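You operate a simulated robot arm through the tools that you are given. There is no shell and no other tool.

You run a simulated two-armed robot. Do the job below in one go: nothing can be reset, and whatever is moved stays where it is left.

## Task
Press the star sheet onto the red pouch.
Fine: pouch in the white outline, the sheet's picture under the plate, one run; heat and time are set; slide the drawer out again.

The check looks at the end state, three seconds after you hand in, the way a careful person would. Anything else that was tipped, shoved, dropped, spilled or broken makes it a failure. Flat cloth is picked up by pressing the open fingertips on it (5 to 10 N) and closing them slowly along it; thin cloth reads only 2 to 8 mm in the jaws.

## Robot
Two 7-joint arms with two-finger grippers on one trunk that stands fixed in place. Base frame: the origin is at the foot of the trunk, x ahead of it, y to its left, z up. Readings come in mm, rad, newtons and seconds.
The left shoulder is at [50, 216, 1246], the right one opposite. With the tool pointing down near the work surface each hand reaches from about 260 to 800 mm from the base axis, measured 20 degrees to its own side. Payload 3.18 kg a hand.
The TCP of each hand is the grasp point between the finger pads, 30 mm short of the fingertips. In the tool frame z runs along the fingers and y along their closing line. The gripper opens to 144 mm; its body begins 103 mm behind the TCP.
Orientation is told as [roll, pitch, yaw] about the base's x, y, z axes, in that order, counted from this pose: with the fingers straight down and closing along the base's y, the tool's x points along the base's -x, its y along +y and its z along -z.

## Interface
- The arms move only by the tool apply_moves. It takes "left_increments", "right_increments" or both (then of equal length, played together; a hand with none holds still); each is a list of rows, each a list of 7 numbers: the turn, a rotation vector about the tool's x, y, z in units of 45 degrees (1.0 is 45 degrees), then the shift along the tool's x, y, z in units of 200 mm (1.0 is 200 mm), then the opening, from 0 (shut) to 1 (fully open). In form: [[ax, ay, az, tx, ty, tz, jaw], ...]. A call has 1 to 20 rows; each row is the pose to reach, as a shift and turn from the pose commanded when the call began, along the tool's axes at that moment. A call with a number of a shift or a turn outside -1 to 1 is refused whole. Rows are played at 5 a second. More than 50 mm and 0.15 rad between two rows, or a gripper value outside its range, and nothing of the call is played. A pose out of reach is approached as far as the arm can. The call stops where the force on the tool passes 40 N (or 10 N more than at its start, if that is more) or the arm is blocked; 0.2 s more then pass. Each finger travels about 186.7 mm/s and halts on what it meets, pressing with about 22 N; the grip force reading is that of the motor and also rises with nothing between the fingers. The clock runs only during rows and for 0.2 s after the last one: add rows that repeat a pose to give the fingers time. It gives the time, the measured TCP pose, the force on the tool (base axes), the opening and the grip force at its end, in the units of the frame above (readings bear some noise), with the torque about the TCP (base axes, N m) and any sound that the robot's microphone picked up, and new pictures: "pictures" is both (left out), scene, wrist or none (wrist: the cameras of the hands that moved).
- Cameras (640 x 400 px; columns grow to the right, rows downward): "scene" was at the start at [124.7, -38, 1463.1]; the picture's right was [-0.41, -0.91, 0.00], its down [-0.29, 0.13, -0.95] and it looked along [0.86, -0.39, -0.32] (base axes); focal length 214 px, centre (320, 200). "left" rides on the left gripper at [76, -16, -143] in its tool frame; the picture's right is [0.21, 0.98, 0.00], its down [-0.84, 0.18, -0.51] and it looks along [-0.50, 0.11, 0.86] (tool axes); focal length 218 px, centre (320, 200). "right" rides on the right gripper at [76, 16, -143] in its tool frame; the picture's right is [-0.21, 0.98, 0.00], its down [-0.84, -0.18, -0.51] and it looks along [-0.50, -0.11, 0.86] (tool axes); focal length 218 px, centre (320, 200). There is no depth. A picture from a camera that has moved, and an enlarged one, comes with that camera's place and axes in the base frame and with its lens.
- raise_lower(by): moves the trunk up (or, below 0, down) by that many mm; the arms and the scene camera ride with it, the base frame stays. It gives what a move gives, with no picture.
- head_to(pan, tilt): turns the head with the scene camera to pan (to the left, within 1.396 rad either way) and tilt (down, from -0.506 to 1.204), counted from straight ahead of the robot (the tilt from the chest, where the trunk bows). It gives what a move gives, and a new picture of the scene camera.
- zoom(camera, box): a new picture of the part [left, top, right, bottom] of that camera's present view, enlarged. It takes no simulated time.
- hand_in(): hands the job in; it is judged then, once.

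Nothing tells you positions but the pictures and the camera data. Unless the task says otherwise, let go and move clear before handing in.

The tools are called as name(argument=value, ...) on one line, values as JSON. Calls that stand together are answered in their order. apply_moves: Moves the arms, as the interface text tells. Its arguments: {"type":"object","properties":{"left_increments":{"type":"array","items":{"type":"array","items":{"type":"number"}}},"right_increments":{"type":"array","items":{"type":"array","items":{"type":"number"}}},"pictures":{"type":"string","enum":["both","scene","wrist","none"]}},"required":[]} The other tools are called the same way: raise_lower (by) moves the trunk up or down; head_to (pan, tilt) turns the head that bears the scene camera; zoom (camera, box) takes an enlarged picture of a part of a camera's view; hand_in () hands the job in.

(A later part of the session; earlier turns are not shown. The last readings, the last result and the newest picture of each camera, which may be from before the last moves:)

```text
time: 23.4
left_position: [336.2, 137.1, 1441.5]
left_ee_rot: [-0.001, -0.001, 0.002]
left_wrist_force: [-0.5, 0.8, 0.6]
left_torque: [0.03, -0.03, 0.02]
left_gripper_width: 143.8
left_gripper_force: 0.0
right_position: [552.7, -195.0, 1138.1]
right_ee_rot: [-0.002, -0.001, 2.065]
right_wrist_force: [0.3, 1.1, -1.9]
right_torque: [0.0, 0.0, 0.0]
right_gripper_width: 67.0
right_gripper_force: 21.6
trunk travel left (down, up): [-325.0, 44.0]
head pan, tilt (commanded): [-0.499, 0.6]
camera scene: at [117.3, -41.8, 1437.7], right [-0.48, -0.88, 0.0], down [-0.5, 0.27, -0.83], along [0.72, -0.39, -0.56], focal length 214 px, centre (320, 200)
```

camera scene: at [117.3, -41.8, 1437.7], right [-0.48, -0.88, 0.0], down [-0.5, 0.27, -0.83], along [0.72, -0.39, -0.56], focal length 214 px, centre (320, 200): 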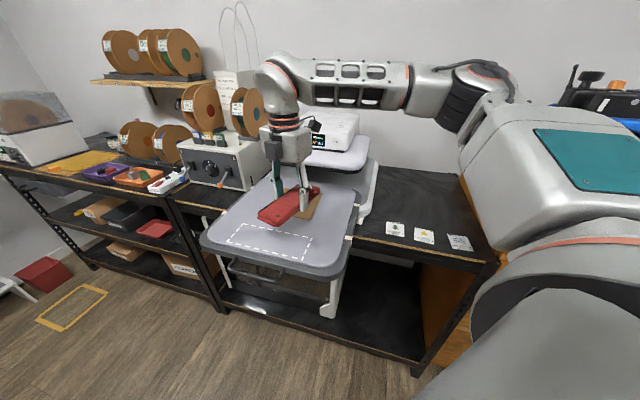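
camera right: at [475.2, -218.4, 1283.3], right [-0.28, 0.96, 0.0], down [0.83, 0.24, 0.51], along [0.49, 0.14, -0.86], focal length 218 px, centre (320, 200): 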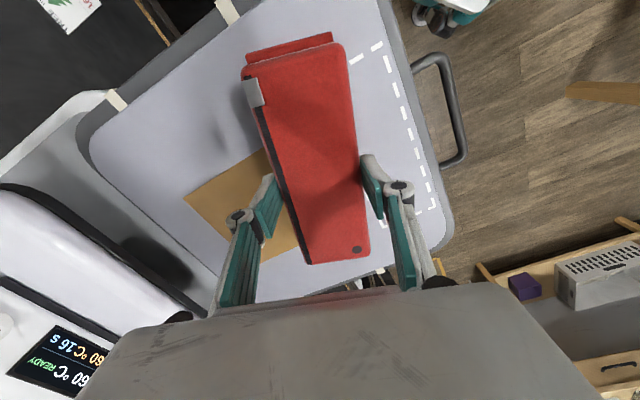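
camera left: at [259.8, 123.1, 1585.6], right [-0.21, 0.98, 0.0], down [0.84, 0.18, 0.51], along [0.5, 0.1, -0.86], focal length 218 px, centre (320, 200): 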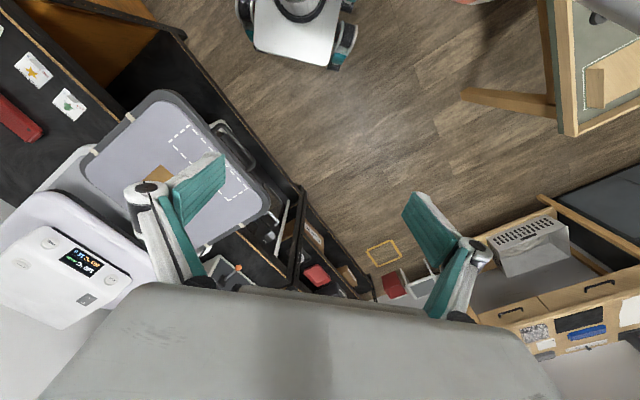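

The turn works freely in this direction. I'll continue it to line the pouch up with the outline.

apply_moves(right_increments=[[0, 0, -0.167, 0, 0, 0, 0.35], [0, 0, -0.333, 0, 0, 0, 0.35], [0, 0, -0.5, 0, 0, 0, 0.35], [0, 0, -0.667, 0, 0, 0, 0.35], [0, 0, -0.833, 0, 0, 0, 0.35], [0, 0, -1.0, 0, 0, 0, 0.35], [0, 0, -1.0, 0, 0, 0, 0.35]], pictures="none")

apply_moves(right_increments=[[0, 0, -0.167, 0, 0, 0, 0.35], [0, 0, -0.333, 0, 0, 0, 0.35], [0, 0, -0.5, 0, 0, 0, 0.35], [0, 0, -0.667, 0, 0, 0, 0.35], [0, 0, -0.833, 0, 0, 0, 0.35], [0, 0, -1.0, 0, 0, 0, 0.35], [0, 0, -1.0, 0, 0, 0, 0.35]], pictures="none")

apply_moves(right_increments=[[0, 0, -0.13, 0, 0, 0, 0.35], [0, 0, -0.26, 0, 0, 0, 0.35], [0, 0, -0.387, 0, 0, 0, 0.35], [0, 0, -0.387, 0, 0, 0, 0.35]])

```text
time: 25.0
left_position: [337.0, 137.8, 1441.6]
left_ee_rot: [-0.004, 0.001, 0.003]
left_wrist_force: [-0.4, 0.3, 0.0]
left_torque: [0.01, 0.01, 0.03]
left_gripper_width: 144.2
left_gripper_force: 0.1
right_position: [552.4, -195.9, 1140.4]
right_ee_rot: [-0.001, 0.001, 2.85]
right_wrist_force: [0.1, 0.1, 0.0]
right_torque: [-0.02, 0.01, -0.01]
right_gripper_width: 67.1
right_gripper_force: 22.1
trunk travel left (down, up): [-325.0, 44.0]
head pan, tilt (commanded): [-0.499, 0.6]
```

```text
time: 26.6
left_position: [335.8, 138.5, 1441.2]
left_ee_rot: [-0.003, 0.0, 0.001]
left_wrist_force: [0.2, 0.1, 0.0]
left_torque: [-0.01, -0.03, 0.0]
left_gripper_width: 144.1
left_gripper_force: 0.0
right_position: [552.1, -195.7, 1138.9]
right_ee_rot: [-0.001, 0.003, -2.648]
right_wrist_force: [0.3, 0.6, 0.3]
right_torque: [-0.02, 0.02, -0.03]
right_gripper_width: 67.3
right_gripper_force: 22.1
trunk travel left (down, up): [-325.0, 44.0]
head pan, tilt (commanded): [-0.499, 0.6]
```

```text
time: 27.6
left_position: [336.5, 138.5, 1442.0]
left_ee_rot: [-0.002, -0.001, 0.003]
left_wrist_force: [0.6, -0.7, -0.1]
left_torque: [0.05, 0.04, 0.02]
left_gripper_width: 144.3
left_gripper_force: 0.1
right_position: [551.5, -196.6, 1138.5]
right_ee_rot: [0.001, 0.004, -2.345]
right_wrist_force: [-0.1, -0.5, -0.1]
right_torque: [-0.03, -0.01, 0.0]
right_gripper_width: 66.8
right_gripper_force: 22.0
trunk travel left (down, up): [-325.0, 44.0]
head pan, tilt (commanded): [-0.499, 0.6]
camera scene: at [117.3, -41.8, 1437.7], right [-0.48, -0.88, 0.0], down [-0.5, 0.27, -0.83], along [0.72, -0.39, -0.56], focal length 214 px, centre (320, 200)
camera right: at [616.3, -154.2, 1281.1], right [0.55, -0.83, 0.0], down [-0.72, -0.48, 0.51], along [-0.42, -0.28, -0.86], focal length 218 px, centre (320, 200)
```

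scene: 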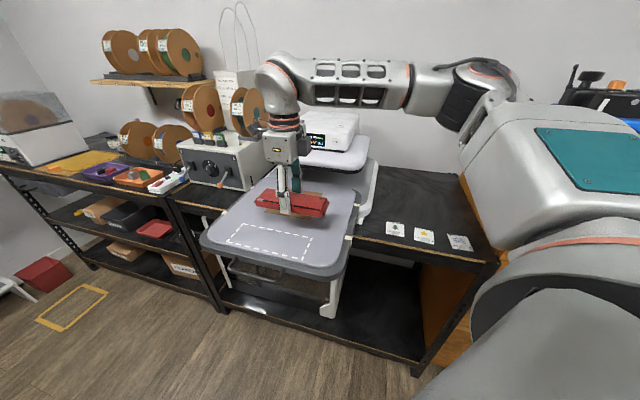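
right: 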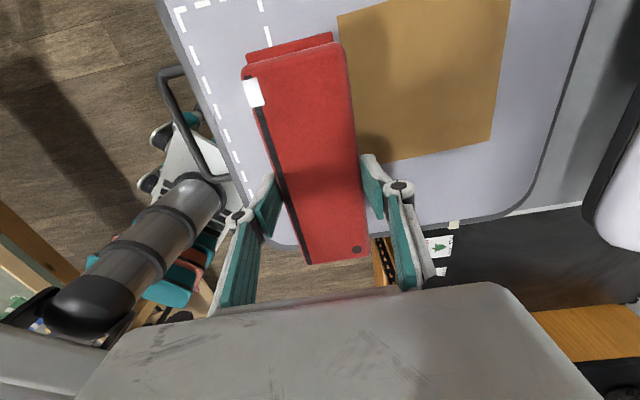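

The hand is now flipped and level. I'll move over the outline at about (537,-122) and look down to align.

apply_moves(right_increments=[[0, 0, 0, 0.043, -0.0625, 0.03, 0.35], [0, 0, 0, 0.086, -0.125, 0.06, 0.35], [0, 0, 0, 0.13, -0.1875, 0.09, 0.35], [0, 0, 0, 0.173, -0.25, 0.12, 0.35], [0, 0, 0, 0.216, -0.3125, 0.15, 0.35], [0, 0, 0, 0.216, -0.3125, 0.15, 0.35]])

zoom(camera="right", box=[150, 0, 450, 280])

zoom(camera="scene", box=[200, 160, 360, 290])

```text
time: 29.0
left_position: [336.8, 137.3, 1441.4]
left_ee_rot: [-0.002, -0.001, 0.002]
left_wrist_force: [-0.4, -0.7, 0.4]
left_torque: [0.02, -0.02, 0.01]
left_gripper_width: 144.0
left_gripper_force: 0.1
right_position: [527.5, -178.3, 1136.9]
right_ee_rot: [0.0, 0.003, -2.348]
right_wrist_force: [0.2, 0.0, -0.4]
right_torque: [-0.03, 0.0, 0.02]
right_gripper_width: 67.1
right_gripper_force: 22.0
right hand out of reach, approached as far as the arm can: row 1, 2, 3, 4, 5, 6
trunk travel left (down, up): [-325.0, 44.0]
head pan, tilt (commanded): [-0.499, 0.6]
camera scene: at [117.4, -41.9, 1437.6], right [-0.48, -0.88, 0.0], down [-0.5, 0.27, -0.82], along [0.72, -0.39, -0.57], focal length 214 px, centre (320, 200)
camera right: at [591.9, -135.9, 1278.1], right [0.55, -0.83, 0.0], down [-0.72, -0.48, 0.5], along [-0.42, -0.28, -0.86], focal length 218 px, centre (320, 200)
```

scene: 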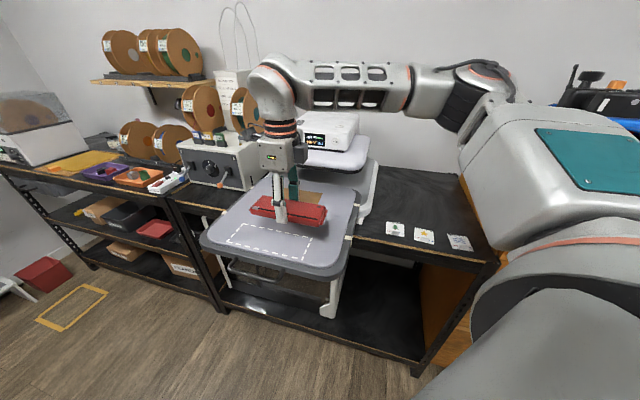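
right: 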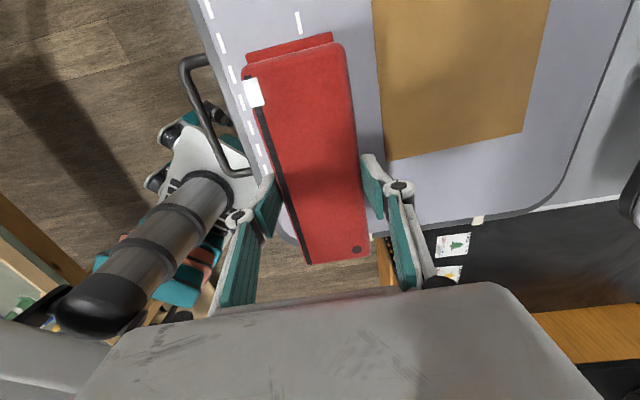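

```text
1.43 times, centred on (300, 140) of right
camera zoom: at [591.9, -135.9, 1278.1], right [0.55, -0.83, 0.0], down [-0.72, -0.48, 0.5], along [-0.42, -0.28, -0.86], focal length 312 px, centre (349, 286)
```

zoom: 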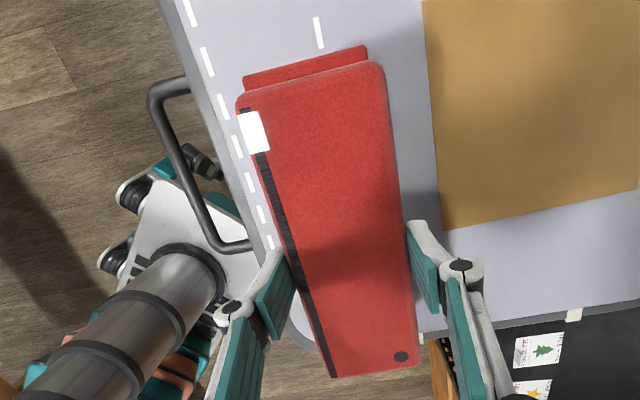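

```text
3.08 times, centred on (280, 225) of scene
camera zoom: at [117.4, -41.9, 1437.6], right [-0.48, -0.88, 0.0], down [-0.5, 0.27, -0.82], along [0.72, -0.39, -0.57], focal length 660 px, centre (443, 123)
```

zoom: 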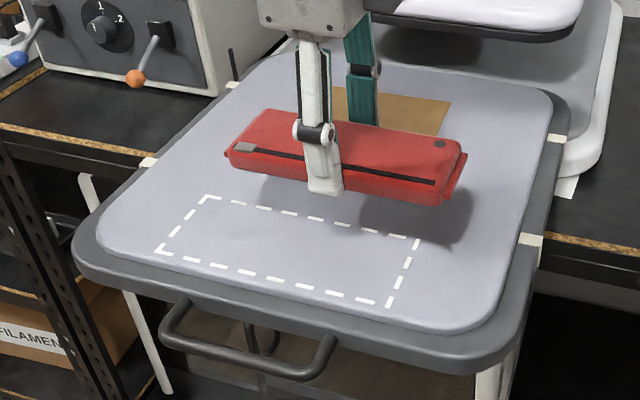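

Moving inwards past about y=-175 is blocked with the tool vertical, whichever way the hand is turned, so the elbow side is the limit. My plan is to set the pouch down on the free part of the tray, then regrip it with the fingers slanted about 20° along its length, which gains roughly 90 mm of reach. First I'll lower towards the tray.

apply_moves(right_increments=[[0, 0, 0, -0.03, -0.04, 0.05, 0.35], [0, 0, 0, -0.06, -0.08, 0.1, 0.35], [0, 0, 0, -0.0915, -0.117, 0.16, 0.35], [0, 0, 0, -0.0915, -0.117, 0.22, 0.35], [0, 0, 0, -0.0915, -0.117, 0.285, 0.35], [0, 0, 0, -0.0915, -0.117, 0.285, 0.35]])

zoom(camera="scene", box=[200, 160, 360, 290])

zoom(camera="right", box=[150, 0, 470, 280])

```text
time: 30.4
left_position: [335.3, 138.3, 1441.2]
left_ee_rot: [-0.002, -0.002, 0.002]
left_wrist_force: [0.1, 0.5, -0.7]
left_torque: [0.02, 0.0, 0.0]
left_gripper_width: 144.2
left_gripper_force: 0.1
right_position: [499.3, -174.5, 1079.1]
right_ee_rot: [0.001, 0.002, -2.345]
right_wrist_force: [-0.2, -0.7, -1.3]
right_torque: [0.03, 0.01, 0.01]
right_gripper_width: 66.9
right_gripper_force: 22.1
trunk travel left (down, up): [-325.0, 44.0]
head pan, tilt (commanded): [-0.499, 0.6]
camera scene: at [117.2, -41.7, 1437.7], right [-0.48, -0.88, 0.0], down [-0.5, 0.27, -0.83], along [0.72, -0.39, -0.56], focal length 214 px, centre (320, 200)
camera right: at [563.8, -132.4, 1221.3], right [0.55, -0.83, 0.0], down [-0.72, -0.48, 0.51], along [-0.42, -0.28, -0.86], focal length 218 px, centre (320, 200)
```

scene: 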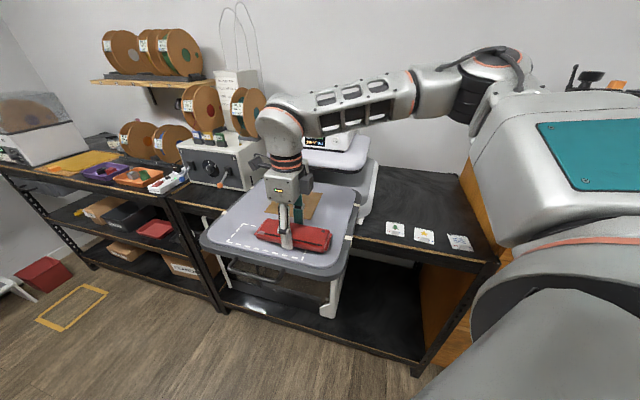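
right: 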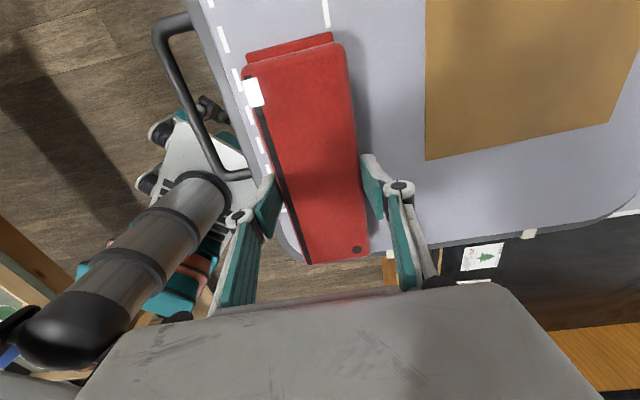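

```text
3.08 times, centred on (280, 225) of scene
camera zoom: at [117.2, -41.7, 1437.7], right [-0.48, -0.88, 0.0], down [-0.5, 0.27, -0.83], along [0.72, -0.39, -0.56], focal length 660 px, centre (443, 123)
```

zoom: 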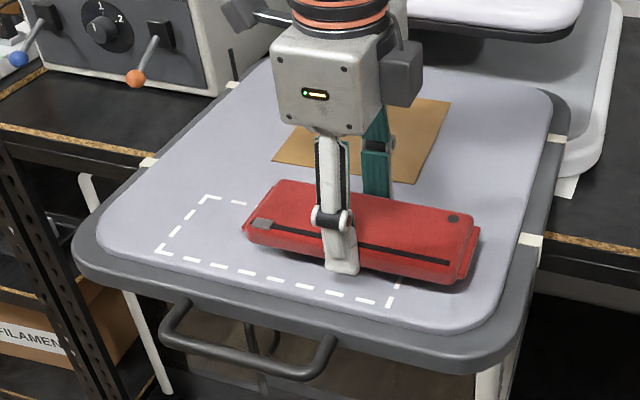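

```text
1.43 times, centred on (310, 140) of right
camera zoom: at [563.8, -132.4, 1221.3], right [0.55, -0.83, 0.0], down [-0.72, -0.48, 0.51], along [-0.42, -0.28, -0.86], focal length 312 px, centre (334, 286)
```

zoom: 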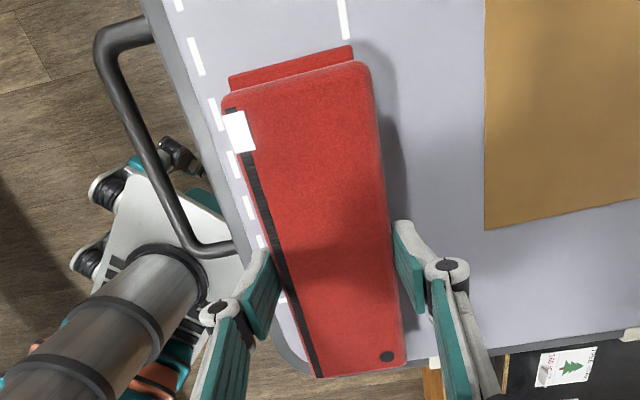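

The pouch is about 12 mm above the tray. The forearm posture has changed here, so I'll try once more to move directly along the outline, raised slightly for clearance.

apply_moves(right_increments=[[0, 0, 0, 0, 0, -0.06, 0.35], [0, 0, 0, 0.06, -0.01, -0.06, 0.35], [0, 0, 0, 0.12, -0.02, -0.06, 0.35], [0, 0, 0, 0.18, -0.03, -0.06, 0.35], [0, 0, 0, 0.24, -0.04, -0.06, 0.35], [0, 0, 0, 0.3, -0.05, -0.06, 0.35], [0, 0, 0, 0.325, -0.05, -0.06, 0.35], [0, 0, 0, 0.325, -0.05, -0.06, 0.35]], pictures="scene")

```text
time: 32.2
left_position: [335.6, 137.5, 1441.1]
left_ee_rot: [-0.001, 0.0, 0.003]
left_wrist_force: [0.5, 0.0, 0.7]
left_torque: [-0.02, -0.01, -0.01]
left_gripper_width: 144.1
left_gripper_force: 0.2
right_position: [506.6, -165.1, 1092.9]
right_ee_rot: [-0.001, 0.004, -2.345]
right_wrist_force: [0.3, 0.8, 0.4]
right_torque: [-0.02, 0.02, -0.04]
right_gripper_width: 67.3
right_gripper_force: 22.1
right hand out of reach, approached as far as the arm can: row 3, 4, 5, 6, 7, 8
trunk travel left (down, up): [-325.0, 44.0]
head pan, tilt (commanded): [-0.499, 0.6]
camera scene: at [117.3, -41.8, 1437.7], right [-0.48, -0.88, 0.0], down [-0.5, 0.27, -0.83], along [0.72, -0.39, -0.56], focal length 214 px, centre (320, 200)
```

scene: 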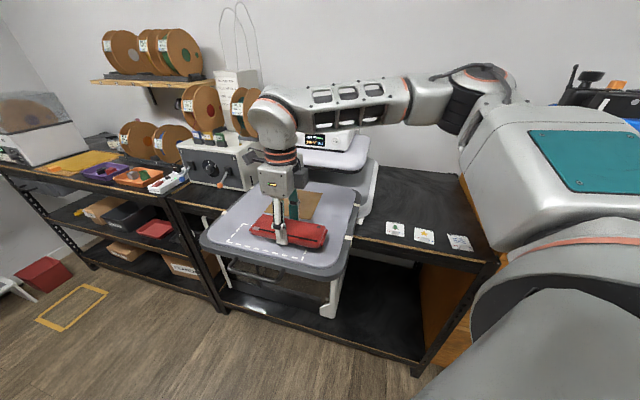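

It is still blocked at the same boundary, so I'll go with the slanted regrip. I'll move back a little and lower the pouch onto the tray until I feel contact.

apply_moves(right_increments=[[0, 0, 0, -0.03, 0, 0.03, 0.35], [0, 0, 0, -0.06, 0, 0.06, 0.35], [0, 0, 0, -0.06, 0, 0.09, 0.35], [0, 0, 0, -0.06, 0, 0.11, 0.35], [0, 0, 0, -0.06, 0, 0.12, 0.35], [0, 0, 0, -0.06, 0, 0.12, 0.35]], pictures="scene")

apply_moves(right_increments=[[0, 0, 0, 0, 0, 0.01, 0.35], [0, 0, 0, 0, 0, 0.01, 0.35]], pictures="none")

apply_moves(right_increments=[[0, 0, 0, 0, 0, 0.01, 0.35], [0, 0, 0, 0, 0, 0.01, 0.35]], pictures="scene")

```text
time: 33.6
left_position: [335.6, 138.1, 1441.3]
left_ee_rot: [-0.003, -0.001, 0.003]
left_wrist_force: [0.4, -0.2, 0.6]
left_torque: [0.03, 0.01, 0.0]
left_gripper_width: 143.7
left_gripper_force: 0.1
right_position: [496.4, -175.5, 1067.8]
right_ee_rot: [0.001, 0.002, -2.345]
right_wrist_force: [-0.5, -0.7, -1.5]
right_torque: [-0.01, 0.03, 0.02]
right_gripper_width: 67.2
right_gripper_force: 22.0
trunk travel left (down, up): [-325.0, 44.0]
head pan, tilt (commanded): [-0.499, 0.6]
camera scene: at [117.3, -41.9, 1437.7], right [-0.48, -0.88, 0.0], down [-0.5, 0.27, -0.83], along [0.72, -0.39, -0.56], focal length 214 px, centre (320, 200)
```

scene: 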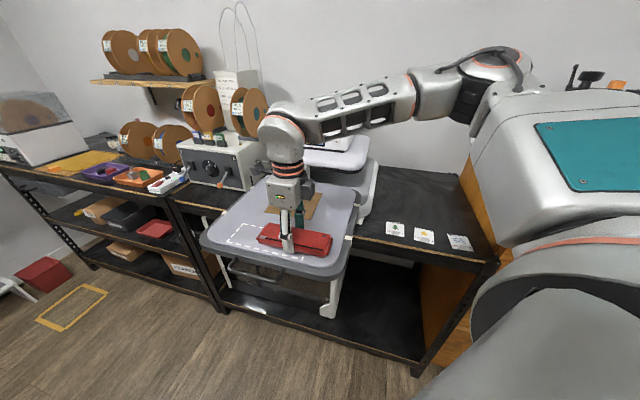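

```text
time: 34.2
left_position: [336.3, 137.9, 1440.0]
left_ee_rot: [-0.003, 0.0, 0.001]
left_wrist_force: [0.8, 0.7, -0.4]
left_torque: [0.0, 0.04, 0.0]
left_gripper_width: 144.0
left_gripper_force: 0.1
right_position: [496.1, -174.0, 1065.3]
right_ee_rot: [0.002, 0.001, -2.347]
right_wrist_force: [0.1, 0.4, -0.1]
right_torque: [-0.02, 0.0, -0.02]
right_gripper_width: 67.0
right_gripper_force: 22.0
trunk travel left (down, up): [-325.0, 44.0]
head pan, tilt (commanded): [-0.499, 0.6]
```

```text
time: 34.8
left_position: [335.9, 137.5, 1442.9]
left_ee_rot: [-0.001, -0.003, 0.001]
left_wrist_force: [-0.3, 0.0, 0.0]
left_torque: [-0.01, 0.01, 0.0]
left_gripper_width: 144.1
left_gripper_force: 0.0
right_position: [496.2, -175.4, 1064.3]
right_ee_rot: [0.004, 0.002, -2.347]
right_wrist_force: [-0.5, -0.4, -0.3]
right_torque: [-0.02, 0.01, 0.0]
right_gripper_width: 67.2
right_gripper_force: 22.2
trunk travel left (down, up): [-325.0, 44.0]
head pan, tilt (commanded): [-0.499, 0.6]
camera scene: at [117.3, -41.8, 1437.7], right [-0.48, -0.88, 0.0], down [-0.5, 0.27, -0.83], along [0.72, -0.39, -0.56], focal length 214 px, centre (320, 200)
```

scene: 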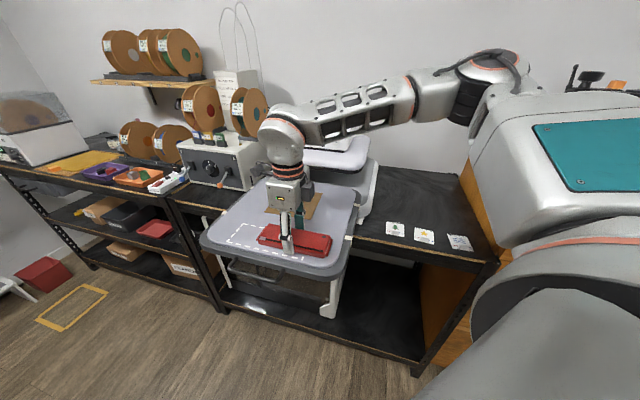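

There is no contact yet, so I'll keep lowering 2 mm at a time.

apply_moves(right_increments=[[0, 0, 0, 0, 0, 0.01, 0.35], [0, 0, 0, 0, 0, 0.01, 0.35]], pictures="none")

apply_moves(right_increments=[[0, 0, 0, 0, 0, 0.01, 0.35], [0, 0, 0, 0, 0, 0.01, 0.35]], pictures="scene")

zoom(camera="scene", box=[230, 200, 350, 280])

```text
time: 35.4
left_position: [335.8, 137.7, 1442.4]
left_ee_rot: [-0.002, -0.001, 0.001]
left_wrist_force: [-0.2, -0.3, -0.1]
left_torque: [0.0, 0.01, -0.02]
left_gripper_width: 144.0
left_gripper_force: 0.1
right_position: [495.7, -175.0, 1062.9]
right_ee_rot: [0.001, 0.005, -2.346]
right_wrist_force: [1.0, -1.4, 7.0]
right_torque: [-0.26, 0.44, 0.02]
right_gripper_width: 67.5
right_gripper_force: 22.3
trunk travel left (down, up): [-325.0, 44.0]
head pan, tilt (commanded): [-0.499, 0.6]
```

```text
time: 36.0
left_position: [335.3, 137.2, 1441.7]
left_ee_rot: [-0.002, -0.003, 0.001]
left_wrist_force: [-0.2, -0.5, 0.9]
left_torque: [0.02, 0.01, -0.03]
left_gripper_width: 144.2
left_gripper_force: 0.0
right_position: [495.6, -175.0, 1061.9]
right_ee_rot: [0.004, 0.005, -2.345]
right_wrist_force: [1.5, -7.8, 26.1]
right_torque: [-0.28, -0.15, -0.01]
right_gripper_width: 67.5
right_gripper_force: 21.8
trunk travel left (down, up): [-325.0, 44.0]
head pan, tilt (commanded): [-0.499, 0.6]
camera scene: at [115.6, -42.1, 1438.0], right [-0.48, -0.88, 0.0], down [-0.49, 0.27, -0.83], along [0.73, -0.39, -0.56], focal length 214 px, centre (320, 200)
```

scene: 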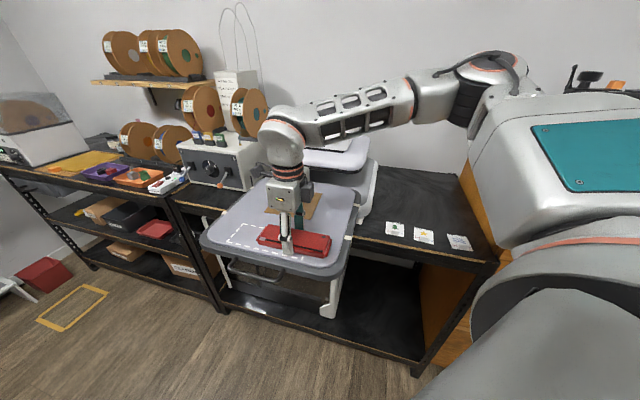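

```text
5.00 times, centred on (290, 240) of scene
camera zoom: at [115.6, -42.1, 1438.0], right [-0.48, -0.88, 0.0], down [-0.49, 0.27, -0.83], along [0.73, -0.39, -0.56], focal length 1072 px, centre (470, 0)
```

zoom: 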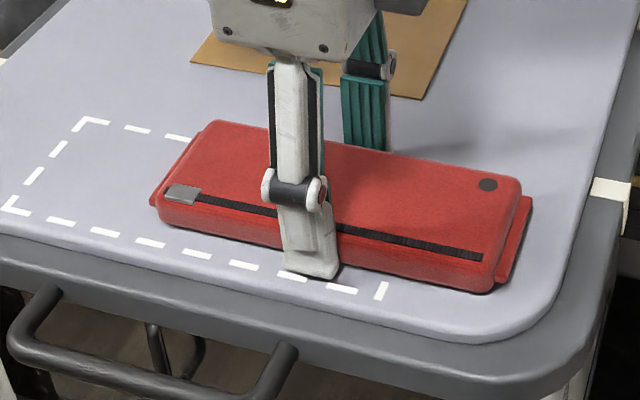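

Contact is felt and the pouch lies flat on the tray. I'll ease off, open the fingers, and rise above it.

apply_moves(right_increments=[[0, 0, 0, 0, 0, -0.015, 0.35], [0, 0, 0, 0, 0, -0.015, 0.48], [0, 0, 0, 0, 0, -0.015, 0.54], [0, 0, 0, 0, 0, -0.015, 0.6], [0, 0, 0, 0, 0, -0.015, 0.6], [0, 0, 0, 0, 0, -0.08, 0.6], [0, 0, 0, 0, 0, -0.16, 0.6], [0, 0, 0, 0, 0, -0.25, 0.6], [0, 0, 0, 0, 0, -0.34, 0.6], [0, 0, 0, 0, 0, -0.34, 0.6]])

zoom(camera="scene", box=[210, 190, 350, 280])

zoom(camera="right", box=[150, 0, 470, 280])

```text
time: 38.2
left_position: [336.0, 136.9, 1441.0]
left_ee_rot: [-0.004, 0.001, 0.002]
left_wrist_force: [0.1, -0.1, -0.6]
left_torque: [0.0, 0.01, 0.04]
left_gripper_width: 144.0
left_gripper_force: 0.2
right_position: [495.5, -174.1, 1128.0]
right_ee_rot: [0.001, 0.001, -2.345]
right_wrist_force: [-0.6, 0.8, -0.9]
right_torque: [-0.05, 0.0, -0.02]
right_gripper_width: 86.4
right_gripper_force: 0.0
trunk travel left (down, up): [-325.0, 44.0]
head pan, tilt (commanded): [-0.499, 0.6]
camera scene: at [117.5, -41.9, 1437.6], right [-0.48, -0.88, 0.0], down [-0.5, 0.27, -0.82], along [0.72, -0.39, -0.57], focal length 214 px, centre (320, 200)
camera right: at [560.4, -132.8, 1268.7], right [0.55, -0.83, 0.0], down [-0.72, -0.48, 0.51], along [-0.42, -0.28, -0.86], focal length 218 px, centre (320, 200)
```

scene: 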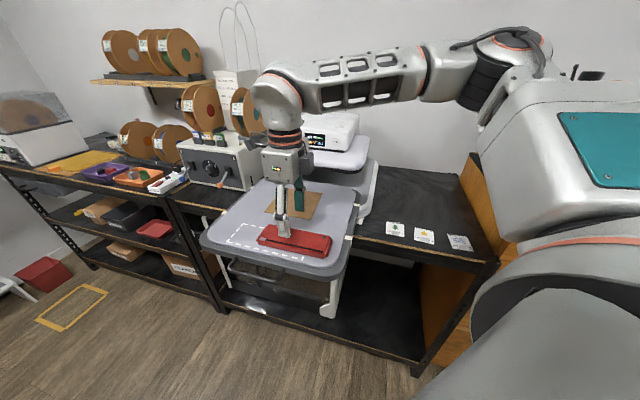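
right: 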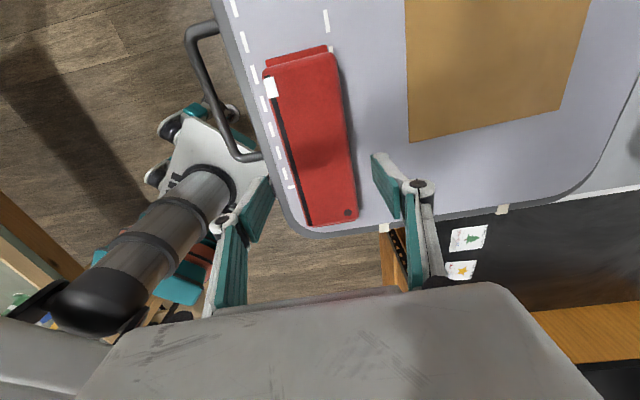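

```text
4.44 times, centred on (280, 235) of scene
camera zoom: at [117.5, -41.9, 1437.6], right [-0.48, -0.88, 0.0], down [-0.5, 0.27, -0.82], along [0.72, -0.39, -0.57], focal length 953 px, centre (498, 44)
```

zoom: 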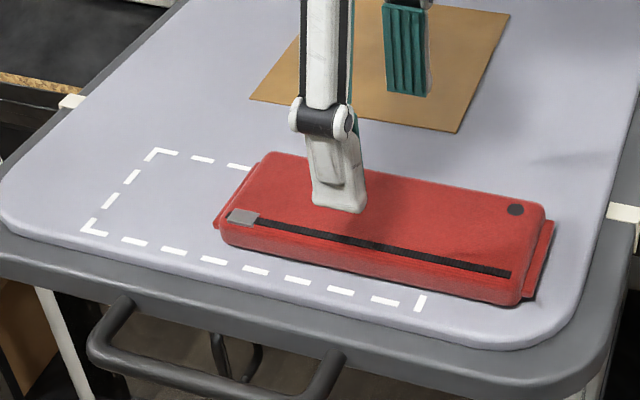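

```text
1.43 times, centred on (310, 140) of right
camera zoom: at [560.4, -132.8, 1268.7], right [0.55, -0.83, 0.0], down [-0.72, -0.48, 0.51], along [-0.42, -0.28, -0.86], focal length 312 px, centre (334, 286)
```

zoom: 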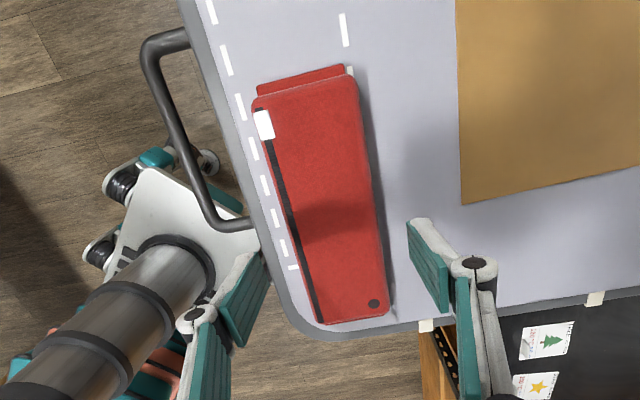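

The pouch now lies parallel to the outline and needs about +69 mm along its length and about -7 mm towards the front. I'll slant the hand 20° about its closing line and lower onto the pouch to regrip.

apply_moves(right_increments=[[0, 0.11, 0, 0, 0, 0, 0.66], [0, 0.22, 0, -0.015, 0, 0, 0.66], [0, 0.33, 0, -0.035, 0, 0, 0.66], [0, 0.444, 0, -0.035, 0, 0, 0.66], [0, 0.444, 0, -0.035, 0, 0.08, 0.66], [0, 0.444, 0, -0.035, 0, 0.16, 0.66], [0, 0.444, 0, -0.035, 0, 0.16, 0.66]])

zoom(camera="scene", box=[210, 150, 350, 280])

```text
time: 39.8
left_position: [335.5, 138.6, 1441.2]
left_ee_rot: [-0.001, 0.0, 0.003]
left_wrist_force: [0.0, -0.2, 0.0]
left_torque: [-0.01, -0.01, 0.05]
left_gripper_width: 143.7
left_gripper_force: 0.1
right_position: [491.9, -178.9, 1094.5]
right_ee_rot: [0.004, 0.351, -2.346]
right_wrist_force: [0.7, -0.1, 0.1]
right_torque: [-0.01, -0.01, 0.01]
right_gripper_width: 95.0
right_gripper_force: 0.0
trunk travel left (down, up): [-325.0, 44.0]
head pan, tilt (commanded): [-0.499, 0.6]
camera scene: at [117.4, -41.6, 1437.7], right [-0.48, -0.88, 0.0], down [-0.5, 0.27, -0.83], along [0.72, -0.39, -0.56], focal length 214 px, centre (320, 200)
camera right: at [518.3, -176.2, 1254.0], right [0.56, -0.82, -0.07], down [-0.8, -0.56, 0.19], along [-0.19, -0.05, -0.98], focal length 218 px, centre (320, 200)
```

scene: 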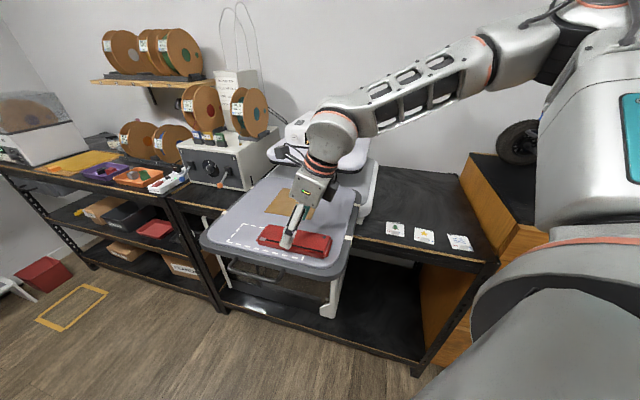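
right: 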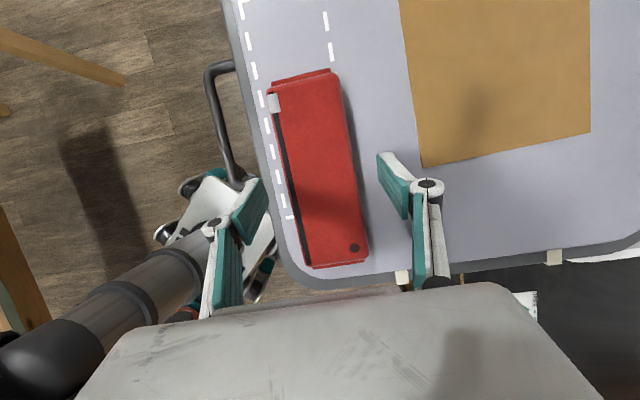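

```text
3.08 times, centred on (280, 215) of scene
camera zoom: at [117.4, -41.6, 1437.7], right [-0.48, -0.88, 0.0], down [-0.5, 0.27, -0.83], along [0.72, -0.39, -0.56], focal length 660 px, centre (443, 154)
```

zoom: 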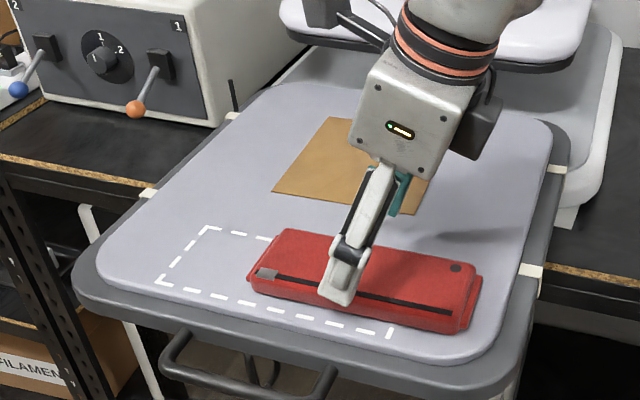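

The slanted pose is reached without complaint. I'll lower straight down around the pouch and close gently.

apply_moves(right_increments=[[0, 0, 0, -0.018, 0, 0.048, 0.66], [0, 0, 0, -0.035, 0, 0.096, 0.66], [0, 0, 0, -0.0515, 0, 0.141, 0.66], [0, 0, 0, -0.0515, 0, 0.141, 0.58], [0, 0, 0, -0.0515, 0, 0.141, 0.52], [0, 0, 0, -0.0515, 0, 0.141, 0.48], [0, 0, 0, -0.0515, 0, 0.141, 0.44], [0, 0, 0, -0.0515, 0, 0.141, 0.4], [0, 0, 0, -0.0515, 0, 0.141, 0.35], [0, 0, 0, -0.0515, 0, 0.141, 0.35]])

zoom(camera="scene", box=[210, 180, 350, 280])

```text
time: 42.0
left_position: [336.3, 137.3, 1440.9]
left_ee_rot: [-0.002, 0.001, 0.0]
left_wrist_force: [0.0, 0.5, -0.3]
left_torque: [-0.03, 0.0, 0.02]
left_gripper_width: 143.9
left_gripper_force: 0.1
right_position: [490.3, -179.5, 1064.7]
right_ee_rot: [0.002, 0.349, -2.346]
right_wrist_force: [0.0, 0.2, -0.3]
right_torque: [0.03, 0.01, 0.01]
right_gripper_width: 67.4
right_gripper_force: 21.9
trunk travel left (down, up): [-325.0, 44.0]
head pan, tilt (commanded): [-0.499, 0.6]
camera scene: at [117.2, -41.8, 1437.7], right [-0.48, -0.88, 0.0], down [-0.5, 0.27, -0.83], along [0.72, -0.39, -0.56], focal length 214 px, centre (320, 200)
camera right: at [517.6, -175.9, 1224.4], right [0.56, -0.82, -0.07], down [-0.8, -0.56, 0.19], along [-0.19, -0.05, -0.98], focal length 218 px, centre (320, 200)
```

scene: 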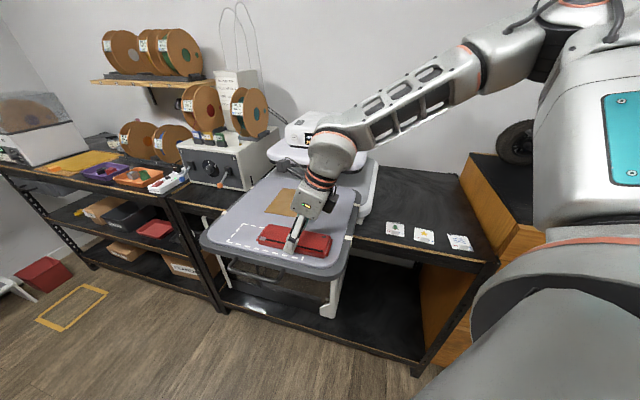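
right: 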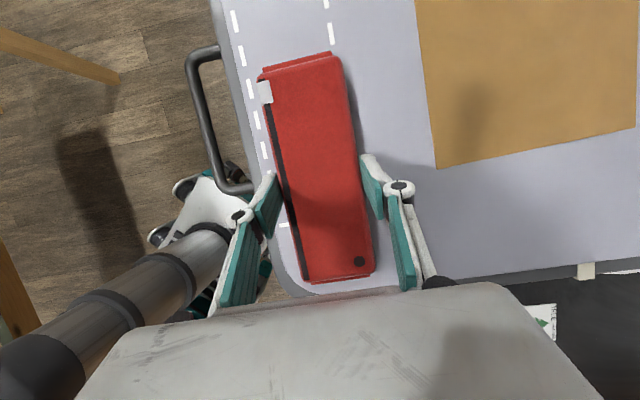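

```text
4.00 times, centred on (280, 230) of scene
camera zoom: at [117.2, -41.8, 1437.7], right [-0.48, -0.88, 0.0], down [-0.5, 0.27, -0.83], along [0.72, -0.39, -0.56], focal length 858 px, centre (480, 80)
```

zoom: 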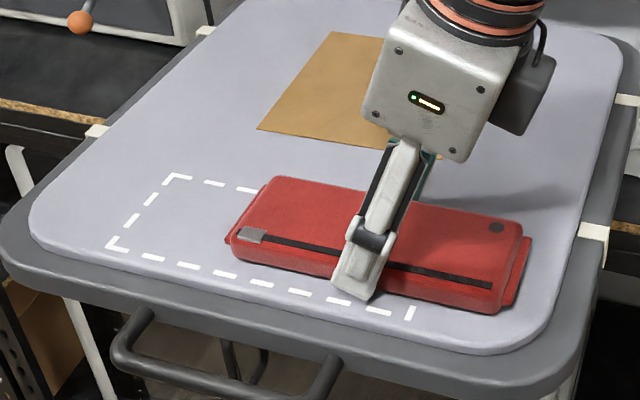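

The pouch is gripped again with a slanted hand. I'll lift it about 12 mm and carry it +69 mm along its length and 7 mm towards the front.

apply_moves(right_increments=[[0, 0, 0, 0.0206, 0, -0.0563, 0.35], [0, 0, 0, 0.0206, 0, -0.0563, 0.35], [0, 0, 0, 0.0746, -0.006, -0.0365, 0.35], [0, 0, 0, 0.1286, -0.012, -0.0167, 0.35], [0, 0, 0, 0.1826, -0.018, 0.003, 0.35], [0, 0, 0, 0.2366, -0.024, 0.0228, 0.35], [0, 0, 0, 0.2906, -0.03, 0.0425, 0.35], [0, 0, 0, 0.3446, -0.035, 0.0623, 0.35], [0, 0, 0, 0.3446, -0.035, 0.0623, 0.35]])

zoom(camera="scene", box=[210, 180, 350, 280])

zoom(camera="right", box=[160, 0, 460, 300])

```text
time: 44.0
left_position: [335.6, 137.8, 1440.7]
left_ee_rot: [-0.001, -0.001, 0.002]
left_wrist_force: [-0.4, -0.1, 0.3]
left_torque: [0.01, 0.0, -0.01]
left_gripper_width: 144.1
left_gripper_force: 0.1
right_position: [533.2, -124.9, 1077.7]
right_ee_rot: [0.001, 0.353, -2.345]
right_wrist_force: [0.8, 0.6, 0.4]
right_torque: [0.0, -0.01, -0.01]
right_gripper_width: 67.1
right_gripper_force: 21.4
trunk travel left (down, up): [-325.0, 44.0]
head pan, tilt (commanded): [-0.499, 0.6]
camera scene: at [117.0, -41.8, 1437.7], right [-0.48, -0.88, 0.0], down [-0.5, 0.27, -0.83], along [0.72, -0.39, -0.56], focal length 214 px, centre (320, 200)
camera right: at [560.5, -121.1, 1236.4], right [0.56, -0.82, -0.07], down [-0.8, -0.56, 0.19], along [-0.19, -0.05, -0.98], focal length 218 px, centre (320, 200)
```

scene: 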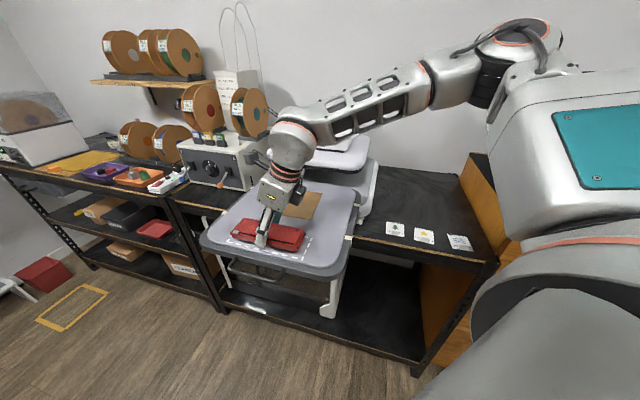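
right: 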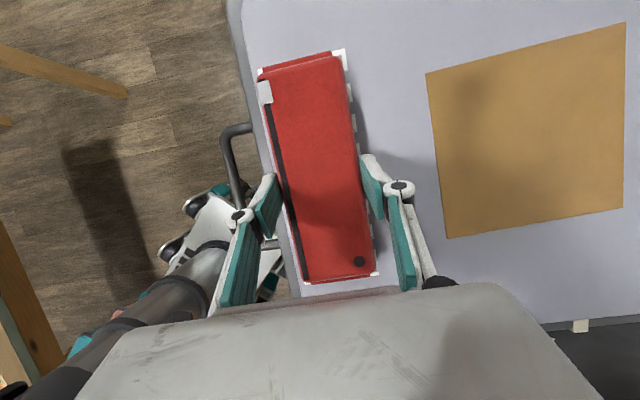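

```text
4.00 times, centred on (280, 230) of scene
camera zoom: at [117.0, -41.8, 1437.7], right [-0.48, -0.88, 0.0], down [-0.5, 0.27, -0.83], along [0.72, -0.39, -0.56], focal length 858 px, centre (480, 80)
```

zoom: 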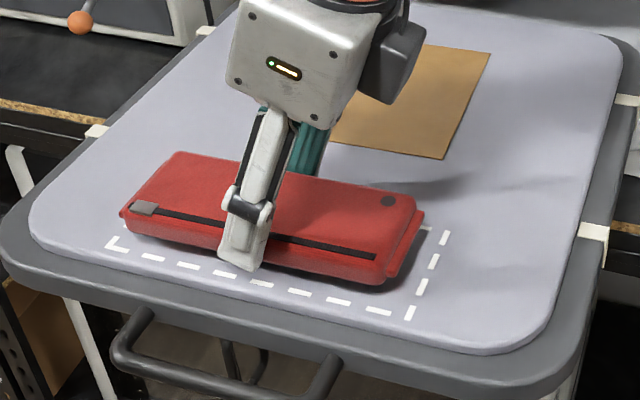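

```text
1.33 times, centred on (310, 150) of right
camera zoom: at [560.5, -121.1, 1236.4], right [0.56, -0.82, -0.07], down [-0.8, -0.56, 0.19], along [-0.19, -0.05, -0.98], focal length 291 px, centre (333, 267)
```

zoom: 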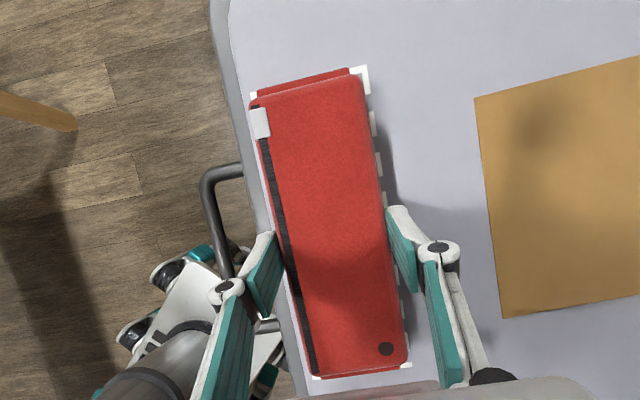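

The pouch is almost exactly over the outline, needing only about -3 mm along it, -1 mm across and a turn of just under 1°. I'll apply that and lower it to the tray.

apply_moves(right_increments=[[-0.0062, 0, 0.0167, -0.014, -0.005, -0.005, 0.35], [-0.0062, 0, 0.0167, -0.014, -0.005, -0.005, 0.35], [-0.0062, 0, 0.0167, -0.0226, -0.005, 0.0185, 0.35], [-0.0062, 0, 0.0167, -0.0312, -0.005, 0.042, 0.35], [-0.0062, 0, 0.0167, -0.0355, -0.005, 0.0537, 0.35], [-0.0062, 0, 0.0167, -0.0355, -0.005, 0.0537, 0.35]])

zoom(camera="right", box=[220, 20, 420, 300])

zoom(camera="scene", box=[220, 200, 330, 275])

```text
time: 45.4
left_position: [336.8, 137.2, 1440.8]
left_ee_rot: [-0.001, 0.002, 0.0]
left_wrist_force: [0.5, 0.8, 0.3]
left_torque: [-0.01, 0.0, -0.02]
left_gripper_width: 143.9
left_gripper_force: 0.0
right_position: [532.0, -128.3, 1064.5]
right_ee_rot: [0.002, 0.352, -2.356]
right_wrist_force: [-0.3, 0.7, 1.2]
right_torque: [0.01, 0.02, 0.04]
right_gripper_width: 67.2
right_gripper_force: 22.7
trunk travel left (down, up): [-325.0, 44.0]
head pan, tilt (commanded): [-0.499, 0.6]
camera scene: at [117.3, -41.8, 1437.7], right [-0.48, -0.88, 0.0], down [-0.5, 0.27, -0.83], along [0.72, -0.39, -0.56], focal length 214 px, centre (320, 200)
camera right: at [557.5, -123.8, 1224.4], right [0.55, -0.83, -0.07], down [-0.81, -0.55, 0.19], along [-0.19, -0.05, -0.98], focal length 218 px, centre (320, 200)
```

scene: 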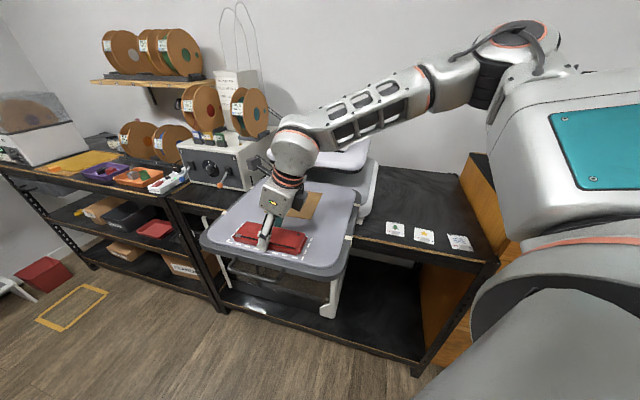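
right: 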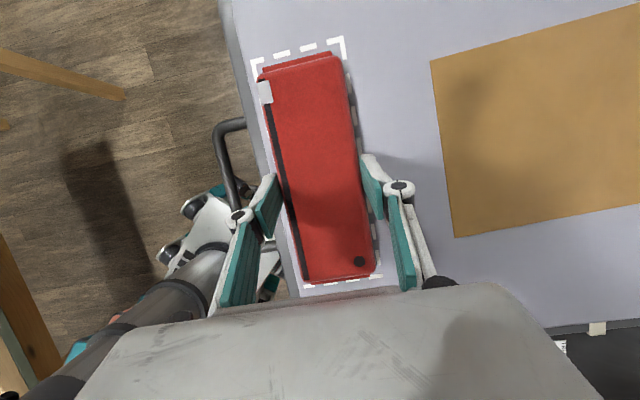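

```text
1.43 times, centred on (320, 160) of right
camera zoom: at [557.5, -123.8, 1224.4], right [0.55, -0.83, -0.07], down [-0.81, -0.55, 0.19], along [-0.19, -0.05, -0.98], focal length 312 px, centre (320, 257)
```

zoom: 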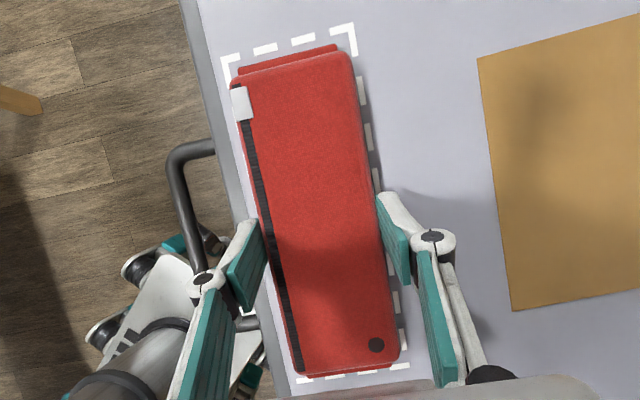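

```text
5.33 times, centred on (275, 238) of scene
camera zoom: at [117.3, -41.8, 1437.7], right [-0.48, -0.88, 0.0], down [-0.5, 0.27, -0.83], along [0.72, -0.39, -0.56], focal length 1144 px, centre (560, 0)
```

zoom: 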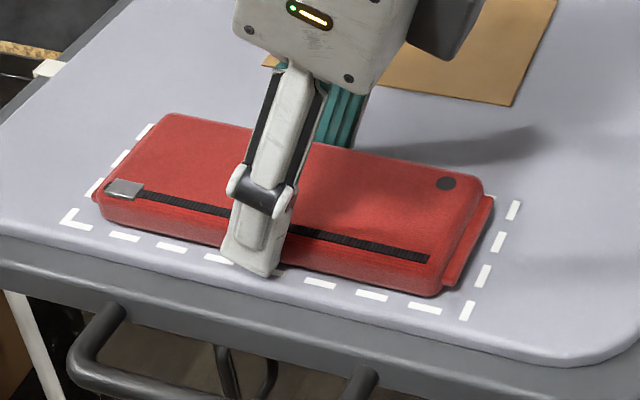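

The pouch is centred in the outline to within about 1 mm by my numbers. I'll lower the last bit, release slowly and rise.

apply_moves(right_increments=[[0, 0, 0, -0.0034, 0, 0.0094, 0.35], [0, 0, 0, -0.0034, 0, 0.0094, 0.35], [0, 0, 0, -0.0034, 0, 0.0094, 0.46], [0, 0, 0, -0.0034, 0, 0.0094, 0.5], [0, 0, 0, -0.0034, 0, 0.0094, 0.55], [0, 0, 0, -0.0034, 0, 0.0094, 0.6], [0, 0, 0, -0.0034, 0, 0.0094, 0.6], [0, 0, 0, 0.03, 0, -0.082, 0.6], [0, 0, 0, 0.06, 0, -0.164, 0.6], [0, 0, 0, 0.103, 0, -0.282, 0.6], [0, 0, 0, 0.15, 0, -0.41, 0.6], [0, 0, 0, 0.15, 0, -0.41, 0.6]])

zoom(camera="right", box=[220, 20, 420, 300])

zoom(camera="scene", box=[220, 200, 330, 275])

```text
time: 48.0
left_position: [337.2, 137.3, 1441.9]
left_ee_rot: [0.0, 0.002, 0.001]
left_wrist_force: [0.2, 0.3, -0.1]
left_torque: [-0.02, 0.02, -0.01]
left_gripper_width: 144.1
left_gripper_force: 0.1
right_position: [529.5, -124.9, 1153.1]
right_ee_rot: [0.002, 0.35, -2.358]
right_wrist_force: [0.7, 1.0, -0.4]
right_torque: [-0.01, -0.03, 0.0]
right_gripper_width: 86.4
right_gripper_force: 0.1
trunk travel left (down, up): [-325.0, 44.0]
head pan, tilt (commanded): [-0.499, 0.6]
camera scene: at [117.5, -41.9, 1437.6], right [-0.48, -0.88, 0.0], down [-0.5, 0.27, -0.82], along [0.72, -0.39, -0.57], focal length 214 px, centre (320, 200)
camera right: at [557.2, -122.1, 1311.9], right [0.55, -0.83, -0.07], down [-0.81, -0.55, 0.19], along [-0.2, -0.05, -0.98], focal length 218 px, centre (320, 200)
```

scene: 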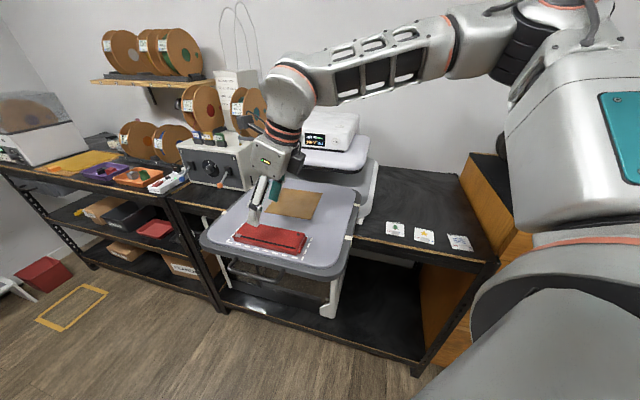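
right: 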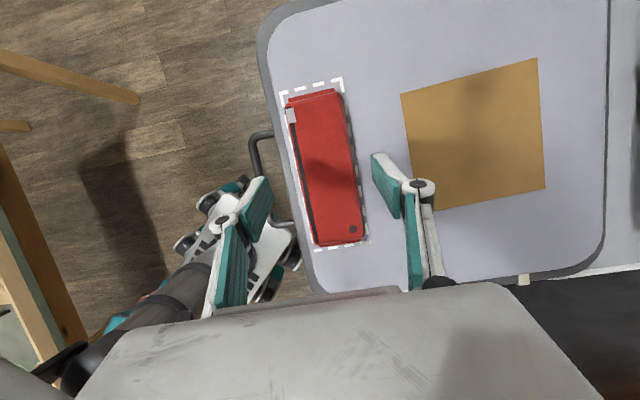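

```text
1.43 times, centred on (320, 160) of right
camera zoom: at [557.2, -122.1, 1311.9], right [0.55, -0.83, -0.07], down [-0.81, -0.55, 0.19], along [-0.2, -0.05, -0.98], focal length 312 px, centre (320, 257)
```

zoom: 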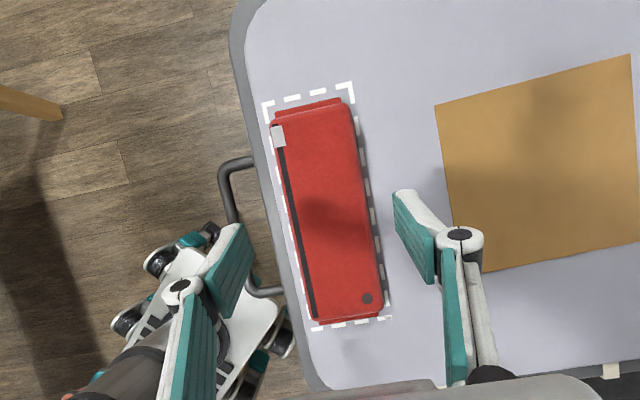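

```text
5.33 times, centred on (275, 238) of scene
camera zoom: at [117.5, -41.9, 1437.6], right [-0.48, -0.88, 0.0], down [-0.5, 0.27, -0.82], along [0.72, -0.39, -0.57], focal length 1144 px, centre (560, 0)
```

zoom: 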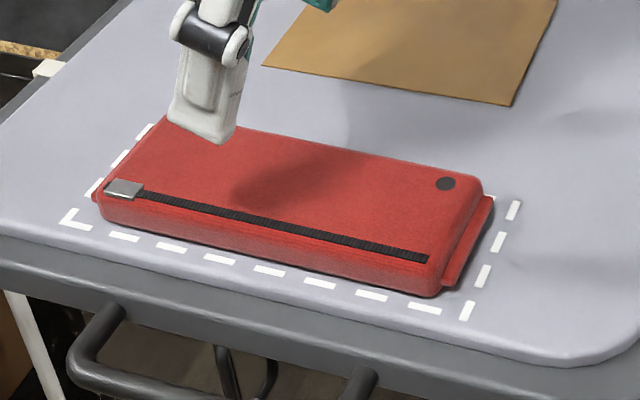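

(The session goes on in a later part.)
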